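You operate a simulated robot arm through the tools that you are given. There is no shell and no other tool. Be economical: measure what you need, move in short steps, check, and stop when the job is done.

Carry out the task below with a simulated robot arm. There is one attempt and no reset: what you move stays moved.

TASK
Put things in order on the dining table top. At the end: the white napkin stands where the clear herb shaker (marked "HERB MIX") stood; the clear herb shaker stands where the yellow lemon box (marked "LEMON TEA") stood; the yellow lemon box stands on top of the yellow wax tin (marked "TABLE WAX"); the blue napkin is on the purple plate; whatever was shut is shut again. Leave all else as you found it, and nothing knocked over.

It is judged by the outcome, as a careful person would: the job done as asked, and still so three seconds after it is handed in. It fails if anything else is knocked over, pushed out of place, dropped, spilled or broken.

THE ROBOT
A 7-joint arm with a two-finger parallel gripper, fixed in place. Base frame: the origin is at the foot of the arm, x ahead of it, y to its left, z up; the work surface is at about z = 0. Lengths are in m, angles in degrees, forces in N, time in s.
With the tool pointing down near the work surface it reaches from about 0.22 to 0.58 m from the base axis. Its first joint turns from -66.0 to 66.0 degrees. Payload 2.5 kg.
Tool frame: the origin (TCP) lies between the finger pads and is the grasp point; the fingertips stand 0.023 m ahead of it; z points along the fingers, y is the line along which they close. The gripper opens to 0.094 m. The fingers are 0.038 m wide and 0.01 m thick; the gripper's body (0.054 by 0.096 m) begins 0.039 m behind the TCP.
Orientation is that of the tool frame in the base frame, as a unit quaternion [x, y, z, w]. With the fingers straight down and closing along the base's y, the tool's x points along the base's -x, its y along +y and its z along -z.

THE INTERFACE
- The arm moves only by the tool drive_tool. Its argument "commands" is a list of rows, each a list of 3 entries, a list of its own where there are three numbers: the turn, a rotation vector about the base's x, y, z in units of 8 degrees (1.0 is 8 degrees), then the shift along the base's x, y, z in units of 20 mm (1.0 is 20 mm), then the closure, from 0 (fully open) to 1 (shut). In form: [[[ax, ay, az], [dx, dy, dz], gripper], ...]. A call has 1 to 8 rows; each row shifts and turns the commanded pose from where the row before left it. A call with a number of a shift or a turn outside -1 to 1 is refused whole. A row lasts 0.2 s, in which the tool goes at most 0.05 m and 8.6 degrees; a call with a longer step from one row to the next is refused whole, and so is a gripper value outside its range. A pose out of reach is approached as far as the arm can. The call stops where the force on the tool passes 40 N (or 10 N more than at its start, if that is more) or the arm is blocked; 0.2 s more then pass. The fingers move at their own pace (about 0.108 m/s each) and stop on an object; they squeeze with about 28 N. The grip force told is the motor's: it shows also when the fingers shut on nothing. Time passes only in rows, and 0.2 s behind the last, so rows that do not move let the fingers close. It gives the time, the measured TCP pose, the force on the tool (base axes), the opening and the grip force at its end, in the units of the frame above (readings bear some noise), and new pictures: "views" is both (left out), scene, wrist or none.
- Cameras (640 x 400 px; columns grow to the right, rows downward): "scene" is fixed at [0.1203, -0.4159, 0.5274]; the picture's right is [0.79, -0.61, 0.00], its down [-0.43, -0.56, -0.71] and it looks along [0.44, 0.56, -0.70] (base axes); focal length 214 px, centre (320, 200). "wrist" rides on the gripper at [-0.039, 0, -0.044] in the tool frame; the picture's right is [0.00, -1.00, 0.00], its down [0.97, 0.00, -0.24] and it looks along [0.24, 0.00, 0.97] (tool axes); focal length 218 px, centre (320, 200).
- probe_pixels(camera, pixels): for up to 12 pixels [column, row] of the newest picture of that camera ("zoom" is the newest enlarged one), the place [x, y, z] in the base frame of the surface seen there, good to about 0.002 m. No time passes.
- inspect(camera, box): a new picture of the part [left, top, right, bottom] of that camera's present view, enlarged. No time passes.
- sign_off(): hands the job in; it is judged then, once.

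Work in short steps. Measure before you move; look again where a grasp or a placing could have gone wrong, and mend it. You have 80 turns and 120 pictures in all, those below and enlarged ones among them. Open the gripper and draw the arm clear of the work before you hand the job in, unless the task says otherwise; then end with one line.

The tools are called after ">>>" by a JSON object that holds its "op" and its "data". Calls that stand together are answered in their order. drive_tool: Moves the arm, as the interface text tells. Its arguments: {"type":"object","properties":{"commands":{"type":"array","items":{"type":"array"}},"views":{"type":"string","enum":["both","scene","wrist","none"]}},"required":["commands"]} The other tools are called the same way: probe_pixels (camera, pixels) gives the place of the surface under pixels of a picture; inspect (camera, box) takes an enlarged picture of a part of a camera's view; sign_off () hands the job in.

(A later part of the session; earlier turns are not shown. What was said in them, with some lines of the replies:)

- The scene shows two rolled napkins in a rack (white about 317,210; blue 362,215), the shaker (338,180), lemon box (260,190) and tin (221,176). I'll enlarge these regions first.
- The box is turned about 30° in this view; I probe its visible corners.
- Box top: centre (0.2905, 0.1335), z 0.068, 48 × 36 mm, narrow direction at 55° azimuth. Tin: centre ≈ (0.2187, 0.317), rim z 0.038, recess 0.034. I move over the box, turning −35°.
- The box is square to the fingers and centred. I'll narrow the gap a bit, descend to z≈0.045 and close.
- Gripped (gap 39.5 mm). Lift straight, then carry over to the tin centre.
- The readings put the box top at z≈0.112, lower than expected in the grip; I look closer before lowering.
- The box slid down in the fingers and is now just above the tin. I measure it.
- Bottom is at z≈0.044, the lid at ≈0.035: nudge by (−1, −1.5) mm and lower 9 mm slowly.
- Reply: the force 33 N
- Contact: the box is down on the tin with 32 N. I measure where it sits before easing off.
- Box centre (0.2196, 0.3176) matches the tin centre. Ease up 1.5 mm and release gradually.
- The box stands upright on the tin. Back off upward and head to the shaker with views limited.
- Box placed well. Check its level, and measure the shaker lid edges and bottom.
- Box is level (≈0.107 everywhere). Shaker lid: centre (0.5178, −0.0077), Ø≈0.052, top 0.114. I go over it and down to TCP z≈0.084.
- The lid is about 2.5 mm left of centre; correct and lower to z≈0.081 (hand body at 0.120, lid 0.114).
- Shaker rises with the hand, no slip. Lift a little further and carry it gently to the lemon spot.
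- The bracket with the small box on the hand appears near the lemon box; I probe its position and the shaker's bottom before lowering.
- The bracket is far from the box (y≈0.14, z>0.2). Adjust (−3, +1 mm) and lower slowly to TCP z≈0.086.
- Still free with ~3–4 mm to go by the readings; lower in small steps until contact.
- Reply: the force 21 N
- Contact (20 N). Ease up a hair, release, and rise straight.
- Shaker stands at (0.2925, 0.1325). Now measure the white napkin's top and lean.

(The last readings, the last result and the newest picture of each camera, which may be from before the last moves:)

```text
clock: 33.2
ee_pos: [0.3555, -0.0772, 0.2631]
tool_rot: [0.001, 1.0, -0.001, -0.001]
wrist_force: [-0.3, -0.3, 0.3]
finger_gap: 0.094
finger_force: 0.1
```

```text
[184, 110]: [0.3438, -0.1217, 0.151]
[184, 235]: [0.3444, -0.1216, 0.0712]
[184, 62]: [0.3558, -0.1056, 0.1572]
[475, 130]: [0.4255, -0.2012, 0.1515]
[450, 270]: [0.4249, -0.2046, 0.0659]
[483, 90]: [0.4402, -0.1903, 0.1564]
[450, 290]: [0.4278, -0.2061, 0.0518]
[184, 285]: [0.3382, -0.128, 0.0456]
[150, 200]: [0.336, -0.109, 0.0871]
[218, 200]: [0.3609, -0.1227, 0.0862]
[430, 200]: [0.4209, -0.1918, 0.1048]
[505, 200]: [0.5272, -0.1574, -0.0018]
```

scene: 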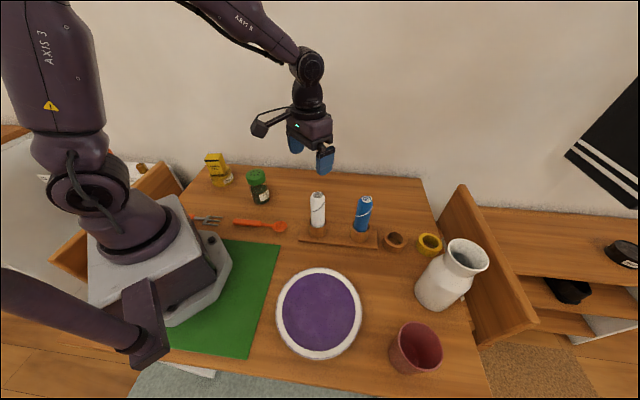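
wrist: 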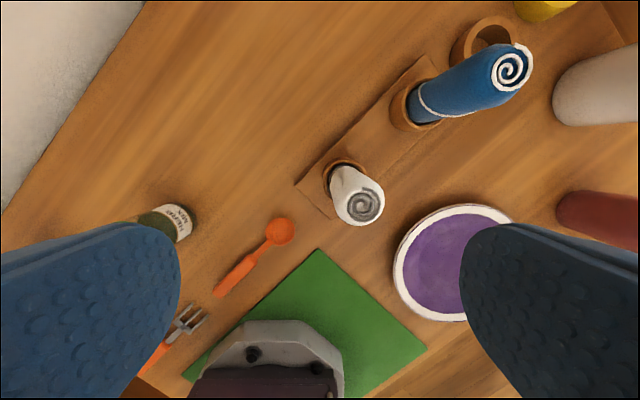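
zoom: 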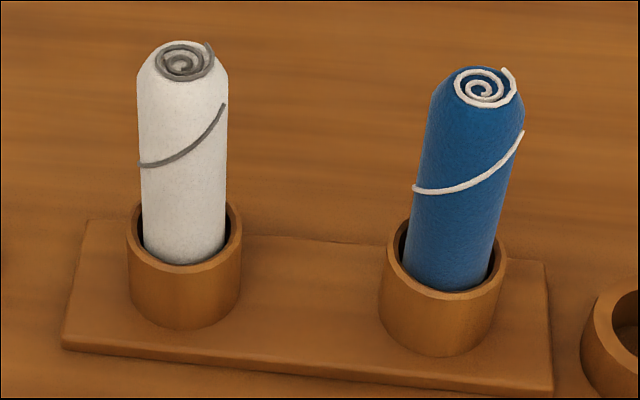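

White napkin is vertical, centre ≈ (0.355, −0.106), top 0.158. Move over it and descend to TCP z≈0.125.

>>> {"op": "drive_tool", "data": {"commands": [[[0, 0, 0], [0, -0.74, 0], 0], [[0, 0, 0], [0, -0.74, 0], 0], [[0, 0, 0], [0, 0, -0.9], 0], [[0, 0, 0], [0, 0, -0.9], 0], [[0, 0, 0], [0, 0, -0.9], 0], [[0, 0, 0], [0, 0, 0], 0]], "views": "wrist"}}

```text
clock: 34.6
ee_pos: [0.3546, -0.1072, 0.2103]
tool_rot: [0.0, 1.0, 0.0, 0.002]
wrist_force: [-0.2, -0.2, 0.0]
finger_gap: 0.0939
finger_force: 0.1
```

wrist: 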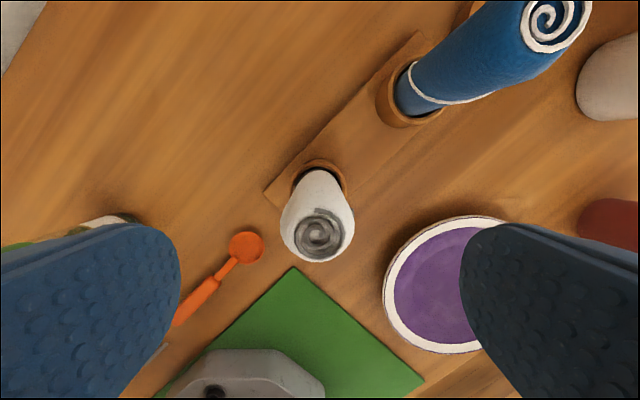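

Centred. Descend, close, then lift slowly 2.6 cm and check.

>>> {"op": "drive_tool", "data": {"commands": [[[0, 0, 0], [0, 0, -0.85], 0.2], [[0, 0, 0], [0, 0, -0.85], 0.3], [[0, 0, 0], [0, 0, -0.85], 0.3], [[0, 0, 0], [0, 0, -0.85], 0.3], [[0, 0, 0], [0, 0, -0.85], 0.3], [[0, 0, 0], [0, 0, 0], 0.3]], "views": "wrist"}}

>>> {"op": "drive_tool", "data": {"commands": [[[0, 0, 0], [0, 0, 0], 0.6], [[0, 0, 0], [0, 0, 0], 0.8], [[0, 0, 0], [0, 0, 0], 1], [[0, 0, 0], [0, 0, 0], 1], [[0, 0, 0], [0, 0, 0.3], 1], [[0, 0, 0], [0, 0, 0.5], 1], [[0, 0, 0], [0, 0, 0.5], 1], [[0, 0, 0], [0, 0, 0], 1]], "views": "wrist"}}

>>> {"op": "inspect", "data": {"camera": "scene", "box": [270, 140, 390, 250]}}

```text
clock: 36.0
ee_pos: [0.3554, -0.1061, 0.1257]
tool_rot: [0.0, 1.0, -0.001, 0.0]
wrist_force: [0.1, 0.3, -0.3]
finger_gap: 0.0657
finger_force: 0.0
```

wrist: 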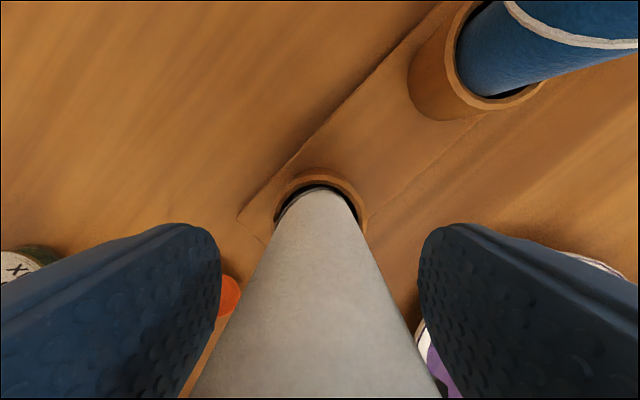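

```text
clock: 37.8
ee_pos: [0.3566, -0.1068, 0.1501]
tool_rot: [0.0, 1.0, -0.001, 0.001]
wrist_force: [-0.8, -0.3, 0.0]
finger_gap: 0.0366
finger_force: 28.2
```

wrist: 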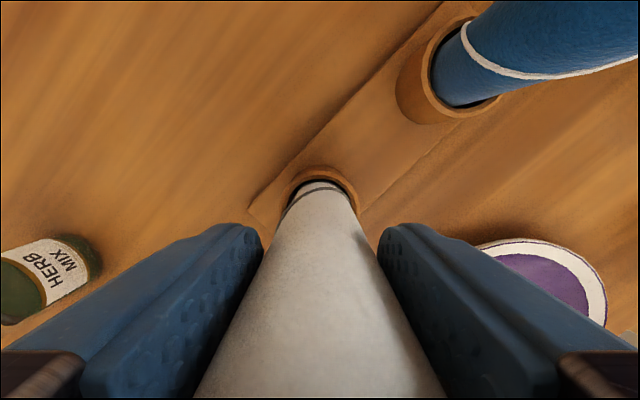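

```text
3.64 times, centred on (330, 195) of scene
```

zoom: 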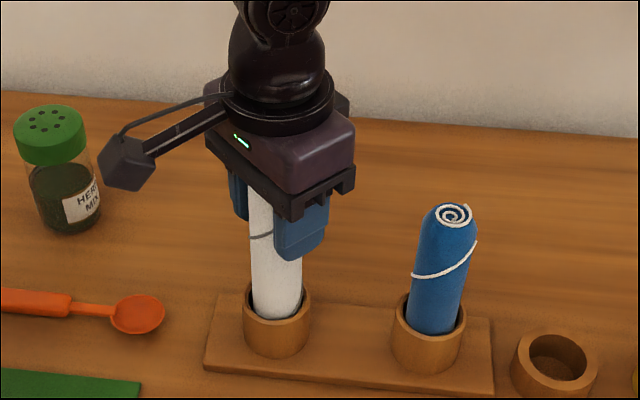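

The napkin is rising. Lift 6 cm more and check that it clears the cup.

>>> {"op": "drive_tool", "data": {"commands": [[[0, 0, 0], [0, 0, 0.5], 1], [[0, 0, 0], [0, 0, 0.5], 1], [[0, 0, 0], [0, 0, 0.5], 1], [[0, 0, 0], [0, 0, 0.5], 1], [[0, 0, 0], [0, 0, 0.5], 1], [[0, 0, 0], [0, 0, 0.5], 1], [[0, 0, 0], [0, 0, 0], 1]], "views": "wrist"}}

>>> {"op": "inspect", "data": {"camera": "scene", "box": [270, 120, 390, 250]}}

```text
clock: 39.4
ee_pos: [0.3556, -0.1047, 0.211]
tool_rot: [0.0, 1.0, -0.001, 0.001]
wrist_force: [0.8, -0.1, -0.4]
finger_gap: 0.0364
finger_force: 28.5
```

wrist: 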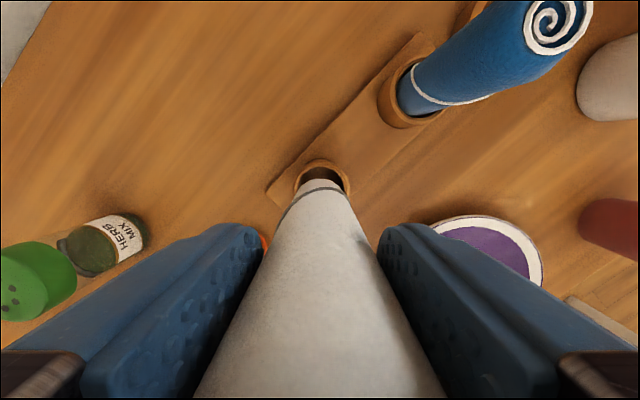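

```text
3.08 times, centred on (330, 185) of scene
```

zoom: 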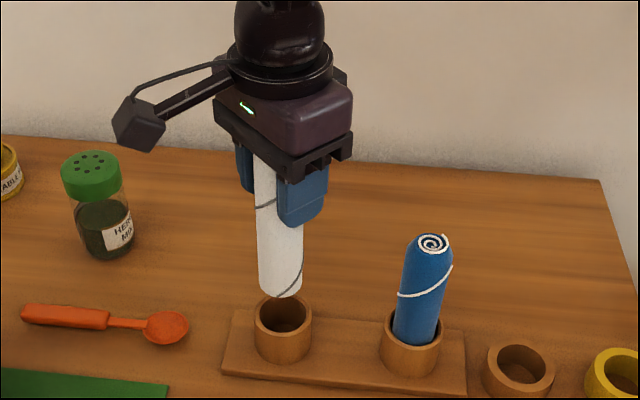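

Out of the cup. Probe the napkin's lower end, then carry.

>>> {"op": "probe_pixels", "data": {"camera": "zoom", "pixels": [[278, 292], [281, 295], [285, 290], [280, 240], [266, 285], [298, 290], [285, 312]]}}

>>> {"op": "drive_tool", "data": {"commands": [[[0, 0, 0], [0, 0, 0.5], 1], [[0, 0, 0], [0.4, 0.3, 0.2], 1], [[0, 0, 0], [0.8, 0.5, 0], 1], [[0, 0, 0], [0.8, 0.5, 0], 1], [[0, 0, 0], [0.8, 0.5, 0], 1], [[0, 0, 0], [0.8, 0.5, 0], 1], [[0, 0, 0], [0.8, 0.5, 0], 1], [[0, 0, 0], [0.8, 0.5, 0], 1]], "views": "none"}}

```text
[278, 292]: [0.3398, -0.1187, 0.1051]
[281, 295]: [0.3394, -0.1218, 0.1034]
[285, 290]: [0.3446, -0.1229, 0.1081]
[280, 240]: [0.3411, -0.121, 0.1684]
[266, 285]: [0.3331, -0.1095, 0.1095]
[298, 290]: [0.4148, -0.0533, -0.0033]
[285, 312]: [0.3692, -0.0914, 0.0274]
```

```text
clock: 41.2
ee_pos: [0.4597, -0.0395, 0.2261]
tool_rot: [0.001, 1.0, -0.001, 0.001]
wrist_force: [0.1, 0.4, 0.2]
finger_gap: 0.0366
finger_force: 28.2
```

Napkin's end is 0.108 below the TCP. Finish the carry to (0.518, −0.0077) and begin lowering.

>>> {"op": "drive_tool", "data": {"commands": [[[0, 0, 0], [0.73, 0.4, 0], 1], [[0, 0, 0], [0.73, 0.4, 0], 1], [[0, 0, 0], [0.73, 0.4, 0], 1], [[0, 0, 0], [0.73, 0.4, 0], 1], [[0, 0, 0], [0, 0, -0.8], 1], [[0, 0, 0], [0, 0, -0.8], 1], [[0, 0, 0], [0, 0, -0.8], 1], [[0, 0, 0], [0, 0, -0.8], 1]], "views": "none"}}

>>> {"op": "drive_tool", "data": {"commands": [[[0, 0, 0], [0, 0, -0.7], 1], [[0, 0, 0], [0, 0, -0.7], 1], [[0, 0, 0], [0, 0, 0], 1]]}}

>>> {"op": "inspect", "data": {"camera": "scene", "box": [290, 110, 390, 210]}}

```text
clock: 43.0
ee_pos: [0.5188, -0.0042, 0.1589]
tool_rot: [0.0, 1.0, -0.001, 0.0]
wrist_force: [0.5, 0.8, -0.5]
finger_gap: 0.0361
finger_force: 28.3
```

```text
clock: 43.8
ee_pos: [0.5178, -0.0081, 0.1329]
tool_rot: [0.0, 1.0, -0.001, 0.001]
wrist_force: [-0.7, -0.4, -0.4]
finger_gap: 0.0364
finger_force: 27.9
```

scene: 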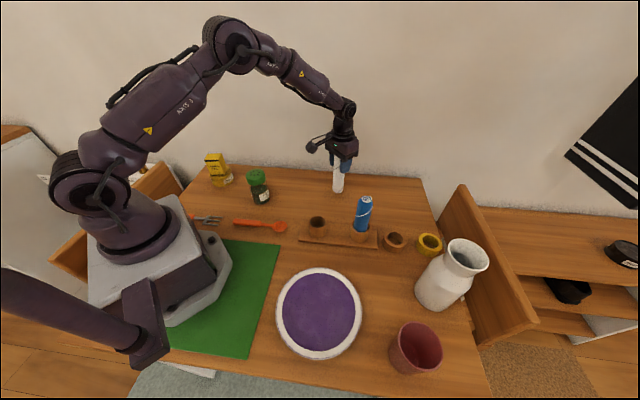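
wrist: 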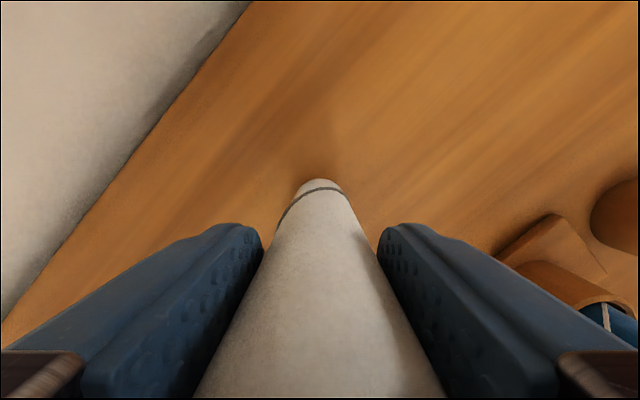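

```text
4.00 times, centred on (340, 160) of scene
```

zoom: 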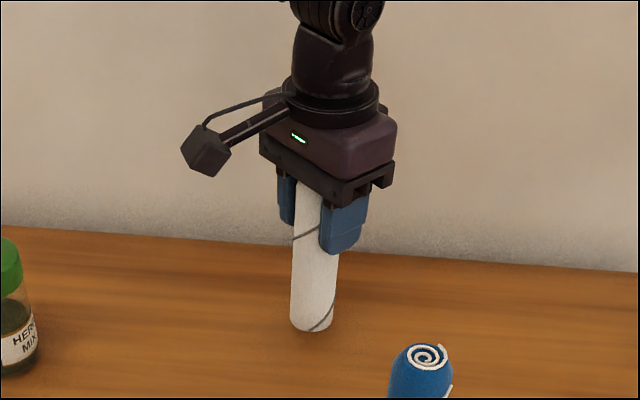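

>>> {"op": "probe_pixels", "data": {"camera": "zoom", "pixels": [[312, 329], [308, 310], [310, 260], [307, 225], [316, 325], [294, 320]]}}

>>> {"op": "drive_tool", "data": {"commands": [[[0, 0, 0], [0, 0, -0.4], 1], [[0, 0, 0], [0, 0, -0.4], 1], [[0, 0, 0], [0, 0, -0.15], 1], [[0, 0, 0], [0, 0, 0], 1]], "views": "none"}}

```text
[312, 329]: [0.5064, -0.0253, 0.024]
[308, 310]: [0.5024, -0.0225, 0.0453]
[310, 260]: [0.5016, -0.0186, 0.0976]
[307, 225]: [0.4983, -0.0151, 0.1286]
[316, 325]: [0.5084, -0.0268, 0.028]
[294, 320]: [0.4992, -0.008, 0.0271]
```

```text
clock: 44.8
ee_pos: [0.5183, -0.0086, 0.1139]
tool_rot: [0.0, 1.0, -0.001, 0.0]
wrist_force: [-2.5, -1.3, 3.7]
finger_gap: 0.0363
finger_force: 27.5
```

Slight contact starting (3.7 N). Lower a little further and look at uprightness.

>>> {"op": "drive_tool", "data": {"commands": [[[0, 0, 0], [0, 0, -0.1], 1], [[0, 0, 0], [0, 0, -0.05], 1], [[0, 0, 0], [0, 0, 0], 1]], "views": "wrist"}}

>>> {"op": "inspect", "data": {"camera": "scene", "box": [310, 140, 370, 200]}}

```text
clock: 45.6
ee_pos: [0.5208, -0.0087, 0.1132]
tool_rot: [0.0, 1.0, -0.001, 0.003]
wrist_force: [-5.1, 0.3, 27.2]
finger_gap: 0.0362
finger_force: 27.8
```

wrist: 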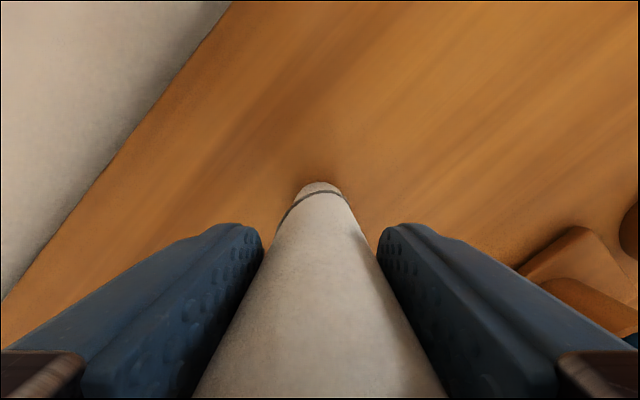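

```text
6.67 times, centred on (340, 170) of scene
```

zoom: 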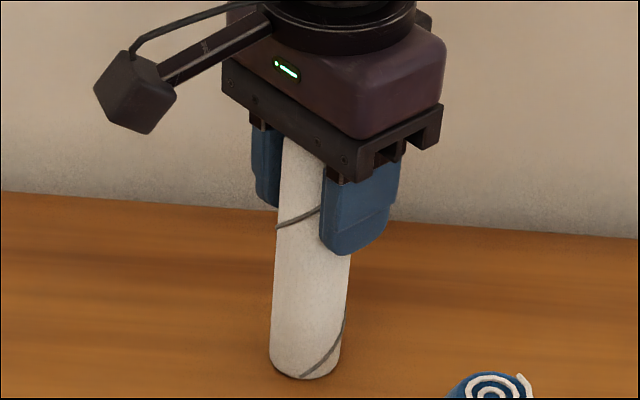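

>>> {"op": "probe_pixels", "data": {"camera": "zoom", "pixels": [[305, 365], [308, 320], [309, 280], [308, 245], [303, 190], [305, 160]]}}

```text
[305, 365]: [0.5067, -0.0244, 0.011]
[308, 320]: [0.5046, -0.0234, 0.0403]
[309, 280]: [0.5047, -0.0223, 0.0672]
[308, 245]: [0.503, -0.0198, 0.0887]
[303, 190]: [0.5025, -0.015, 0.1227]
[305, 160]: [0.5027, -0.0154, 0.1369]
```

Practically upright, base around (0.517, −0.011). Ease up and release gently.

>>> {"op": "drive_tool", "data": {"commands": [[[0, 0, 0], [-0.05, 0, 0.06], 1], [[0, 0, 0], [0, 0, 0], 0.65], [[0, 0, 0], [0, 0, 0], 0.55], [[0, 0, 0], [0, 0, 0], 0.4], [[0, 0, 0], [0, 0, 0], 0.2]], "views": "wrist"}}

>>> {"op": "inspect", "data": {"camera": "scene", "box": [310, 140, 370, 200]}}

```text
clock: 46.8
ee_pos: [0.5181, -0.0093, 0.111]
tool_rot: [0.0, 1.0, -0.001, -0.001]
wrist_force: [-0.7, 1.1, 1.8]
finger_gap: 0.0751
finger_force: 0.2
```

wrist: 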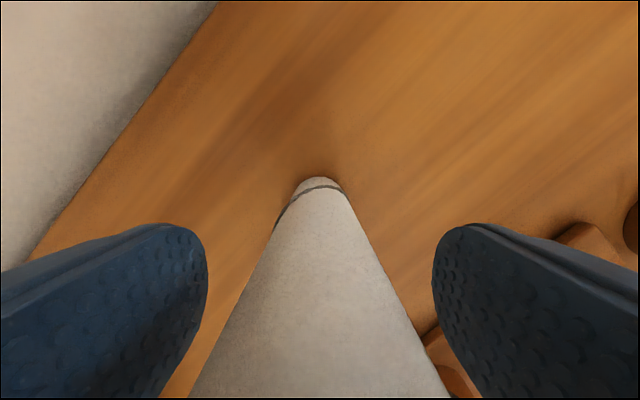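

```text
6.67 times, centred on (340, 170) of scene
```

zoom: 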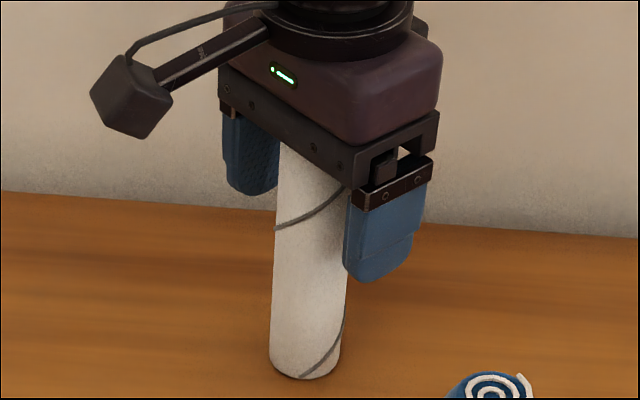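

Napkin stands freely. Rise straight up, then move toward the blue napkin at height.

>>> {"op": "drive_tool", "data": {"commands": [[[0, 0, 0], [0, 0, 0.5], 0.1], [[0, 0, 0], [0, 0, 1], 0], [[0, 0, 0], [0, 0, 1], 0], [[0, 0, 0], [0, 0, 1], 0], [[0, 0, 0], [0, 0, 1], 0], [[0, 0, 0], [0, 0, 1], 0], [[0, 0, 0], [0, 0, 1], 0], [[0, 0, 0], [-0.4, -0.8, 0.5], 0]], "views": "scene"}}

>>> {"op": "drive_tool", "data": {"commands": [[[0, 0, 0], [-0.5, -1, 0], 0], [[0, 0, 0], [-0.5, -1, 0], 0], [[0, 0, 0], [-0.5, -1, 0], 0], [[0, 0, 0], [-0.5, -1, 0], 0], [[0, 0, 0], [-0.5, -1, 0], 0], [[0, 0, 0], [-0.5, -1, 0], 0], [[0, 0, 0], [-0.5, -1, 0], 0], [[0, 0, 0], [-0.1, -1, 0], 0]]}}

>>> {"op": "inspect", "data": {"camera": "scene", "box": [310, 140, 370, 200]}}

```text
clock: 48.6
ee_pos: [0.5085, -0.0256, 0.2507]
tool_rot: [0.0, 1.0, -0.001, 0.001]
wrist_force: [0.0, 0.1, 0.6]
finger_gap: 0.0939
finger_force: 0.0
```

scene: 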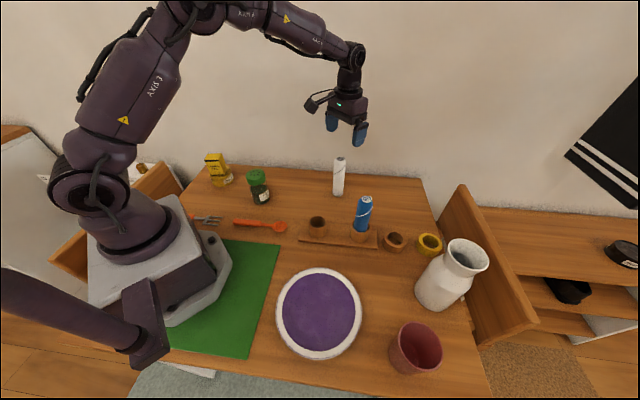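

```text
clock: 50.4
ee_pos: [0.4365, -0.1829, 0.2492]
tool_rot: [0.0, 1.0, -0.001, 0.001]
wrist_force: [0.3, 0.4, 0.4]
finger_gap: 0.0941
finger_force: 0.0
```

scene: 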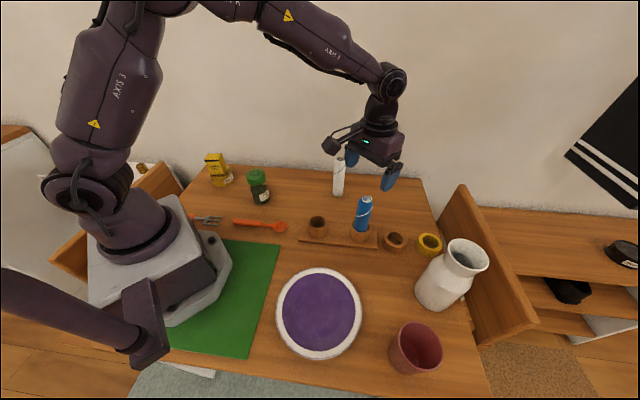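
wrist: 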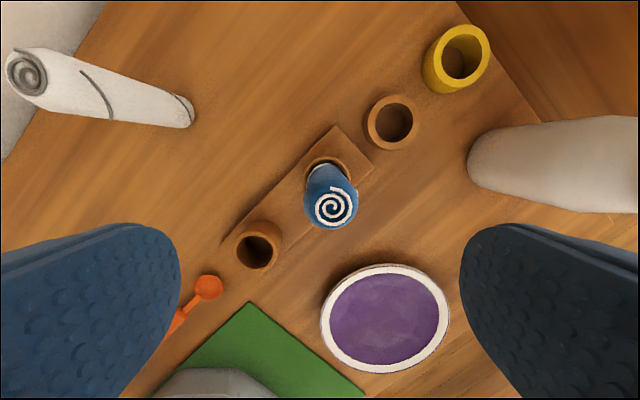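

```text
6.67 times, centred on (340, 170) of scene
```

zoom: 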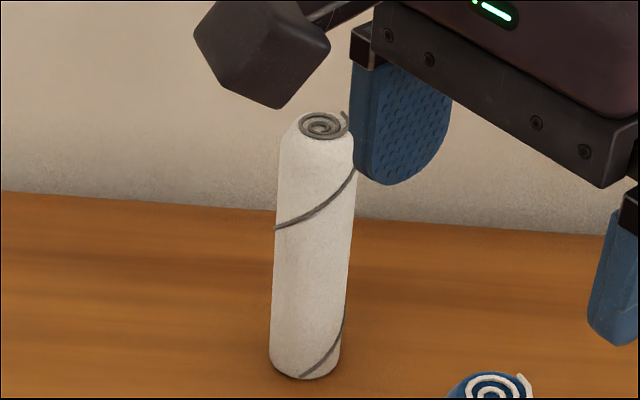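

White napkin stands. Now measure the blue napkin, the jug and the plate.

>>> {"op": "probe_pixels", "data": {"camera": "wrist", "pixels": [[332, 208], [306, 205], [357, 205], [332, 228], [332, 183], [480, 160], [560, 125], [620, 165], [330, 320], [442, 310], [385, 267], [385, 370]]}}

>>> {"op": "probe_pixels", "data": {"camera": "scene", "pixels": [[465, 255], [447, 262], [420, 290], [484, 258], [412, 330], [440, 350], [320, 308], [280, 315], [357, 305], [322, 352]]}}

```text
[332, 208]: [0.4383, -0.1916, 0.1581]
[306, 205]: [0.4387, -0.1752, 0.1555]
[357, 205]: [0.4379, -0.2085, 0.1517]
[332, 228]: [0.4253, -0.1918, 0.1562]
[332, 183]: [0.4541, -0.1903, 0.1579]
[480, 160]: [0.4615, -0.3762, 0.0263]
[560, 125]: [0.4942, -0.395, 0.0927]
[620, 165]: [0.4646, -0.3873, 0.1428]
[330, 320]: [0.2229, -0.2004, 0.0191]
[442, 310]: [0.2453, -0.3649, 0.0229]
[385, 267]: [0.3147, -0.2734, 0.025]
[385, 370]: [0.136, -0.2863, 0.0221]
```

```text
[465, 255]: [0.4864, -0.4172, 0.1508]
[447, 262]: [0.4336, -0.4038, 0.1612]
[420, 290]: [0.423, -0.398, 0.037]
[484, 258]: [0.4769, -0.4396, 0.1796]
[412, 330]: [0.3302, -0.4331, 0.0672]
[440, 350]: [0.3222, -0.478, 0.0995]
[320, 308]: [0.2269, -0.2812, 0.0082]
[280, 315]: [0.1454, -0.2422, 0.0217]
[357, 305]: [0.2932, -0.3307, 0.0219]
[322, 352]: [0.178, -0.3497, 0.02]
```

Blue napkin centre (0.4395, −0.1915), vertical; plate centre ≈(0.225, −0.282), floor z≈0.009. Align and descend.

>>> {"op": "drive_tool", "data": {"commands": [[[0, 0, 0], [0.12, -0.43, -0.5], 0], [[0, 0, 0], [0, 0, -0.8], 0.1], [[0, 0, 0], [0, 0, -0.8], 0.2], [[0, 0, 0], [0, 0, -0.8], 0.2], [[0, 0, 0], [0, 0, -0.8], 0.2], [[0, 0, 0], [0, 0, -0.8], 0.2], [[0, 0, 0], [0, 0, -0.8], 0.2], [[0, 0, 0], [0, 0, -0.8], 0.2]], "views": "wrist"}}

```text
clock: 52.2
ee_pos: [0.4385, -0.1934, 0.1301]
tool_rot: [0.0, 1.0, -0.001, 0.0]
wrist_force: [0.2, -0.4, -1.0]
finger_gap: 0.0755
finger_force: 0.0
```

wrist: 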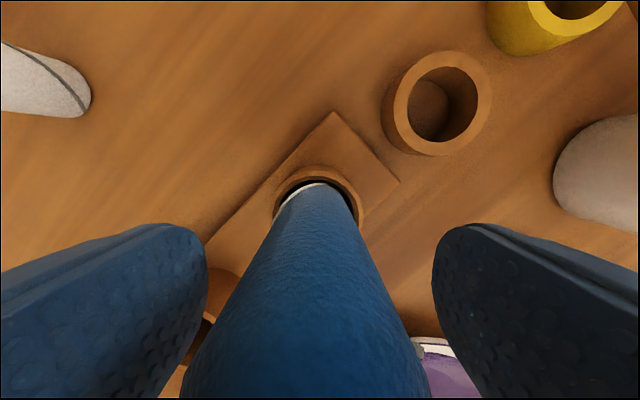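

Shift 2 mm toward +y, lower 4 mm, close, and lift slowly.

>>> {"op": "drive_tool", "data": {"commands": [[[0, 0, 0], [0, 0.1, -0.2], 0.3], [[0, 0, 0], [0, 0, 0], 0.5], [[0, 0, 0], [0, 0, 0], 0.7], [[0, 0, 0], [0, 0, 0], 1], [[0, 0, 0], [0, 0, 0], 1], [[0, 0, 0], [0, 0, 0.3], 1], [[0, 0, 0], [0, 0, 0.5], 1], [[0, 0, 0], [0, 0, 0.5], 1]], "views": "none"}}

>>> {"op": "drive_tool", "data": {"commands": [[[0, 0, 0], [0, 0, 0.5], 1], [[0, 0, 0], [0, 0, 0.5], 1], [[0, 0, 0], [0, 0, 0.5], 1], [[0, 0, 0], [0, 0, 0.5], 1], [[0, 0, 0], [0, 0, 0.5], 1], [[0, 0, 0], [0, 0, 0.5], 1], [[0, 0, 0], [0, 0, 0.3], 1], [[0, 0, 0], [0, 0, 0], 1]], "views": "wrist"}}

>>> {"op": "inspect", "data": {"camera": "scene", "box": [310, 110, 430, 250]}}

```text
clock: 54.0
ee_pos: [0.4382, -0.1901, 0.1513]
tool_rot: [0.0, 1.0, -0.001, 0.001]
wrist_force: [-0.4, -0.5, -0.8]
finger_gap: 0.0365
finger_force: 27.9
```

```text
clock: 55.8
ee_pos: [0.4396, -0.1907, 0.2169]
tool_rot: [-0.001, 1.0, 0.0, 0.001]
wrist_force: [0.6, -0.3, -0.6]
finger_gap: 0.0364
finger_force: 27.9
```

wrist: 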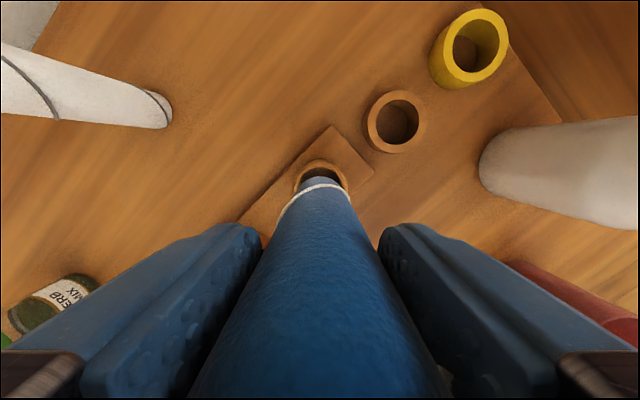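

```text
2.86 times, centred on (370, 180) of scene
```

zoom: 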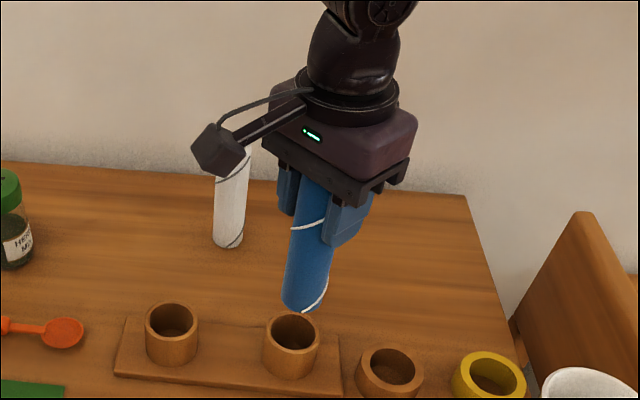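

Clear of the cup. Carry to the plate at height.

>>> {"op": "drive_tool", "data": {"commands": [[[0, 0, 0], [-0.5, -0.2, 0], 1], [[0, 0, 0], [-0.8, -0.34, 0], 1], [[0, 0, 0], [-0.8, -0.34, 0], 1], [[0, 0, 0], [-0.8, -0.34, 0], 1], [[0, 0, 0], [-0.8, -0.34, 0], 1], [[0, 0, 0], [-0.8, -0.34, 0], 1], [[0, 0, 0], [-0.8, -0.34, 0], 1], [[0, 0, 0], [-0.8, -0.34, 0], 1]], "views": "none"}}

>>> {"op": "drive_tool", "data": {"commands": [[[0, 0, 0], [-0.8, -0.34, 0], 1], [[0, 0, 0], [-0.8, -0.34, 0], 1], [[0, 0, 0], [-0.8, -0.34, 0], 1], [[0, 0, 0], [-0.8, -0.34, 0], 1], [[0, 0, 0], [-0.8, -0.34, 0], 1], [[0, 0, 0], [-0.5, -0.3, 0], 1], [[0, 0, 0], [0, 0, -0.5], 1], [[0, 0, 0], [0, 0, -0.5], 1]]}}

>>> {"op": "inspect", "data": {"camera": "scene", "box": [220, 160, 420, 360]}}

```text
clock: 57.6
ee_pos: [0.3192, -0.2418, 0.2203]
tool_rot: [0.0, 1.0, -0.001, 0.0]
wrist_force: [0.7, 0.0, 0.5]
finger_gap: 0.0362
finger_force: 27.9
```

```text
clock: 59.4
ee_pos: [0.2282, -0.2817, 0.2]
tool_rot: [0.001, 1.0, -0.002, 0.001]
wrist_force: [0.6, 0.0, -1.4]
finger_gap: 0.0364
finger_force: 28.3
```

scene: 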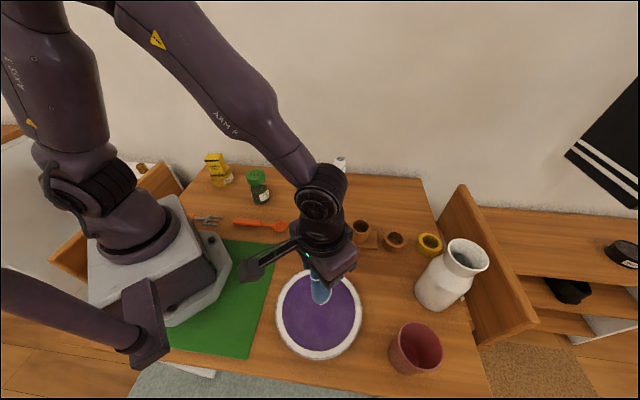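
wrist: 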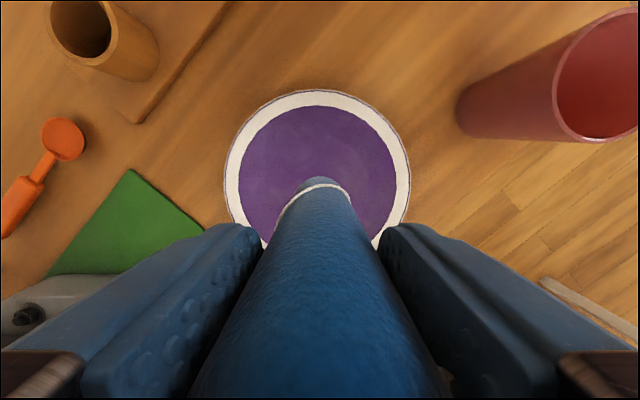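

```text
2.00 times, centred on (320, 260) of scene
```

zoom: 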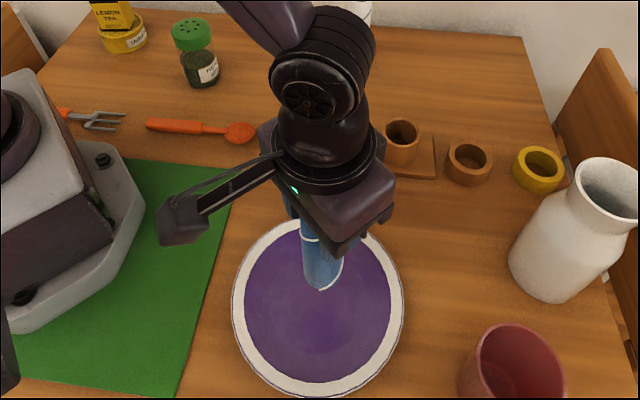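

Lower to about 1 cm above the plate floor, then in small steps.

>>> {"op": "drive_tool", "data": {"commands": [[[0, 0, 0], [0, 0, -0.7], 1], [[0, 0, 0], [0, 0, -0.7], 1], [[0, 0, 0], [0, 0, -0.7], 1], [[0, 0, 0], [0, 0, -0.7], 1], [[0, 0, 0], [0, 0, -0.5], 1], [[0, 0, 0], [0, 0, 0], 1]], "views": "scene"}}

>>> {"op": "inspect", "data": {"camera": "scene", "box": [270, 230, 390, 350]}}

```text
clock: 60.8
ee_pos: [0.2276, -0.2817, 0.1318]
tool_rot: [0.0, 1.0, -0.001, 0.0]
wrist_force: [-0.8, 0.1, -0.7]
finger_gap: 0.0362
finger_force: 27.9
```

scene: 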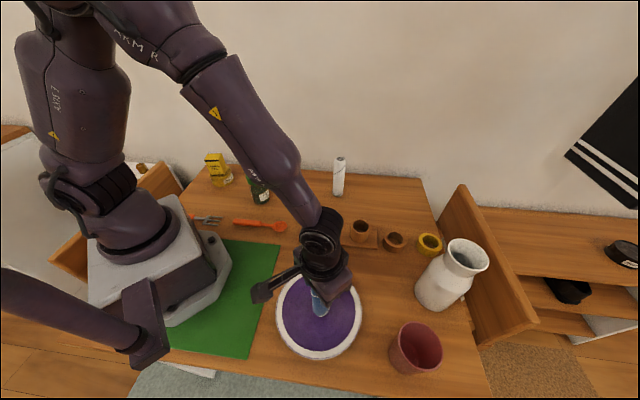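

```text
3.33 times, centred on (330, 290) of scene
```

zoom: 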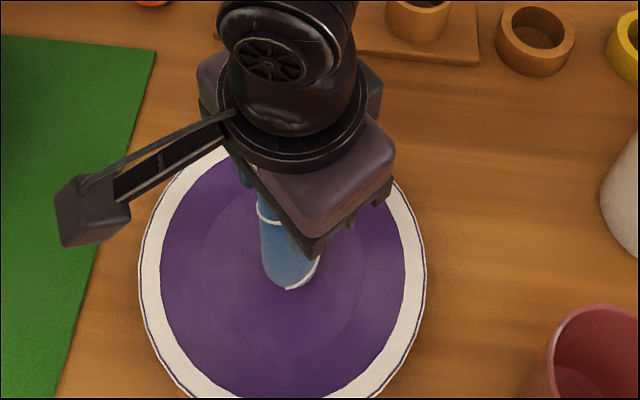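

>>> {"op": "probe_pixels", "data": {"camera": "zoom", "pixels": [[284, 283], [284, 300], [284, 250], [270, 275]]}}

>>> {"op": "drive_tool", "data": {"commands": [[[0, 0, 0], [0, 0, -0.15], 1], [[0, 0, 0], [0, 0, -0.15], 1], [[0, 0, 0], [0, 0, -0.1], 1], [[0, 0, 0], [0, 0, 0], 1]], "views": "none"}}

```text
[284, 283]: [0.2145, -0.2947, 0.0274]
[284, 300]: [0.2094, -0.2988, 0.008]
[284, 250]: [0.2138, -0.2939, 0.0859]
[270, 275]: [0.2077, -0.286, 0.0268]
```

```text
clock: 61.8
ee_pos: [0.2288, -0.2819, 0.1246]
tool_rot: [0.0, 1.0, -0.002, 0.0]
wrist_force: [-0.7, 1.8, 5.7]
finger_gap: 0.036
finger_force: 28.1
```

First contact (≈6 N). One more small step, then check.

>>> {"op": "drive_tool", "data": {"commands": [[[0, 0, 0], [0, 0, -0.06], 1], [[0, 0, 0], [0, 0, 0], 1]], "views": "none"}}

>>> {"op": "inspect", "data": {"camera": "scene", "box": [270, 230, 390, 350]}}

```text
clock: 62.4
ee_pos: [0.2289, -0.2838, 0.1242]
tool_rot: [0.0, 1.0, -0.002, 0.001]
wrist_force: [-1.5, 7.6, 33.6]
finger_gap: 0.0366
finger_force: 28.1
```

```text
3.33 times, centred on (330, 290) of scene
```

zoom: 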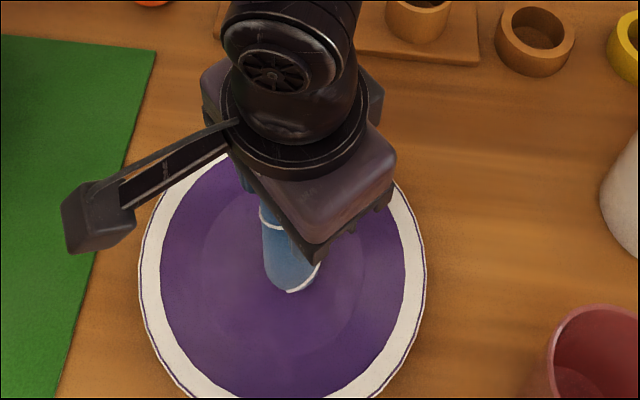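

Firmly on the plate. Ease up, release in stages.

>>> {"op": "drive_tool", "data": {"commands": [[[0, 0, 0], [0, 0, 0.07], 1], [[0, 0, 0], [0, 0, 0], 1], [[0, 0, 0], [0, 0, 0], 0.62], [[0, 0, 0], [0, 0, 0], 0.55], [[0, 0, 0], [0, 0, 0], 0.4], [[0, 0, 0], [0, 0, 0], 0.2], [[0, 0, 0], [0, 0, 0], 0.1]], "views": "wrist"}}

>>> {"op": "inspect", "data": {"camera": "scene", "box": [270, 230, 390, 350]}}

```text
clock: 64.0
ee_pos: [0.2267, -0.283, 0.1242]
tool_rot: [0.0, 1.0, -0.001, 0.0]
wrist_force: [1.0, 0.0, -0.1]
finger_gap: 0.0845
finger_force: 0.1
```

wrist: 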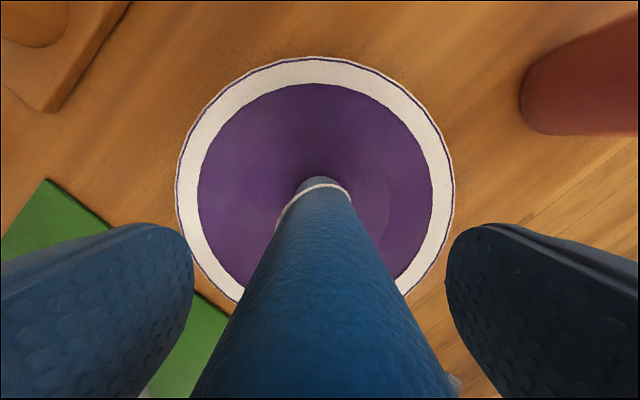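

```text
3.33 times, centred on (330, 290) of scene
```

zoom: 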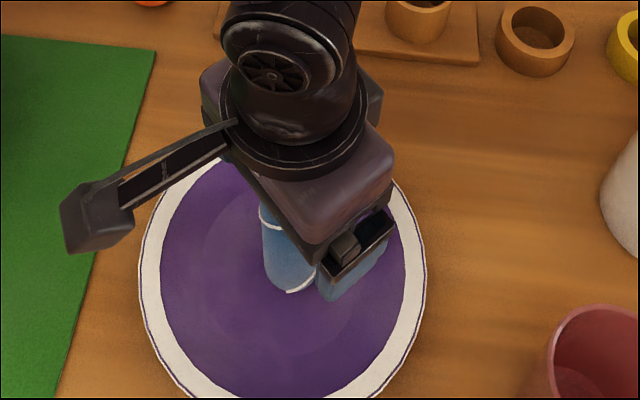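

It stands on its own. Rise straight up, well clear, and then draw away.

>>> {"op": "drive_tool", "data": {"commands": [[[0, 0, 0], [0, 0, 0.4], 0], [[0, 0, 0], [0, 0, 0.8], 0], [[0, 0, 0], [0, 0, 1], 0], [[0, 0, 0], [0, 0, 1], 0], [[0, 0, 0], [0, 0, 1], 0], [[0, 0, 0], [0, 0, 1], 0], [[0, 0, 0], [0, 0, 1], 0], [[0, 0, 0], [0, 0, 1], 0]], "views": "none"}}

>>> {"op": "drive_tool", "data": {"commands": [[[0, 0, 0], [0.5, 1, 0.5], 0], [[0, 0, 0], [0.5, 1, 0.5], 0], [[0, 0, 0], [0.5, 1, 0], 0], [[0, 0, 0], [0.5, 1, 0], 0], [[0, 0, 0], [0.5, 1, 0], 0], [[0, 0, 0], [0.5, 1, 0], 0], [[0, 0, 0], [0.5, 1, 0], 0], [[0, 0, 0], [0.5, 1, 0], 0]]}}

>>> {"op": "inspect", "data": {"camera": "scene", "box": [180, 140, 460, 380]}}

```text
clock: 65.8
ee_pos: [0.2267, -0.2826, 0.2694]
tool_rot: [0.0, 1.0, -0.001, 0.001]
wrist_force: [0.5, 0.2, 0.2]
finger_gap: 0.0939
finger_force: 0.0
```

```text
clock: 67.6
ee_pos: [0.31, -0.1217, 0.288]
tool_rot: [0.0, 1.0, -0.002, 0.001]
wrist_force: [0.1, 0.5, -0.3]
finger_gap: 0.0939
finger_force: 0.0
```

scene: 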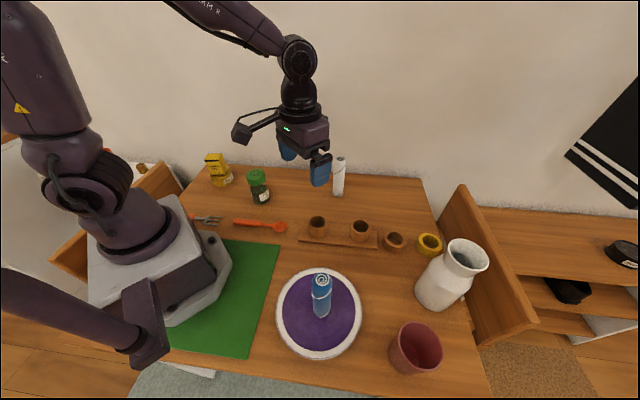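
wrist: 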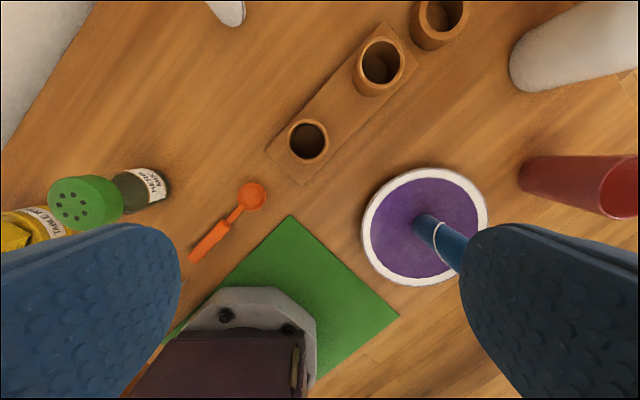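

```text
1.67 times, centred on (320, 260) of scene
```

zoom: 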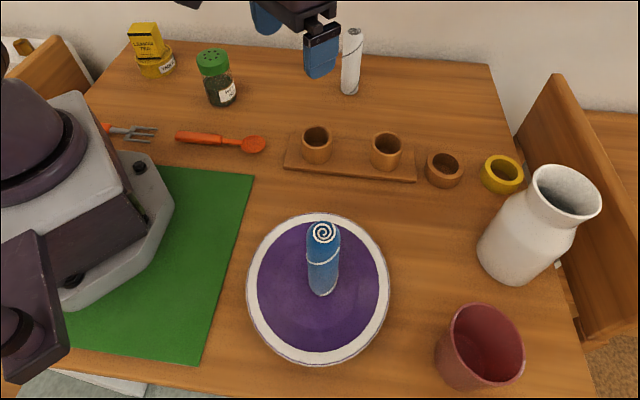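

All four items are in their places and upright. The rack, plate and the rest look unmoved, and the arm is clear with its gripper open, so I hand in.

>>> {"op": "sign_off", "data": {}}

```text
The job is handed in.
```

The job is done and handed in: the lemon box stands on the wax tin, the herb shaker where the lemon box was, the white napkin where the shaker was, and the blue napkin upright on the purple plate; I opened nothing, so nothing needed shutting.
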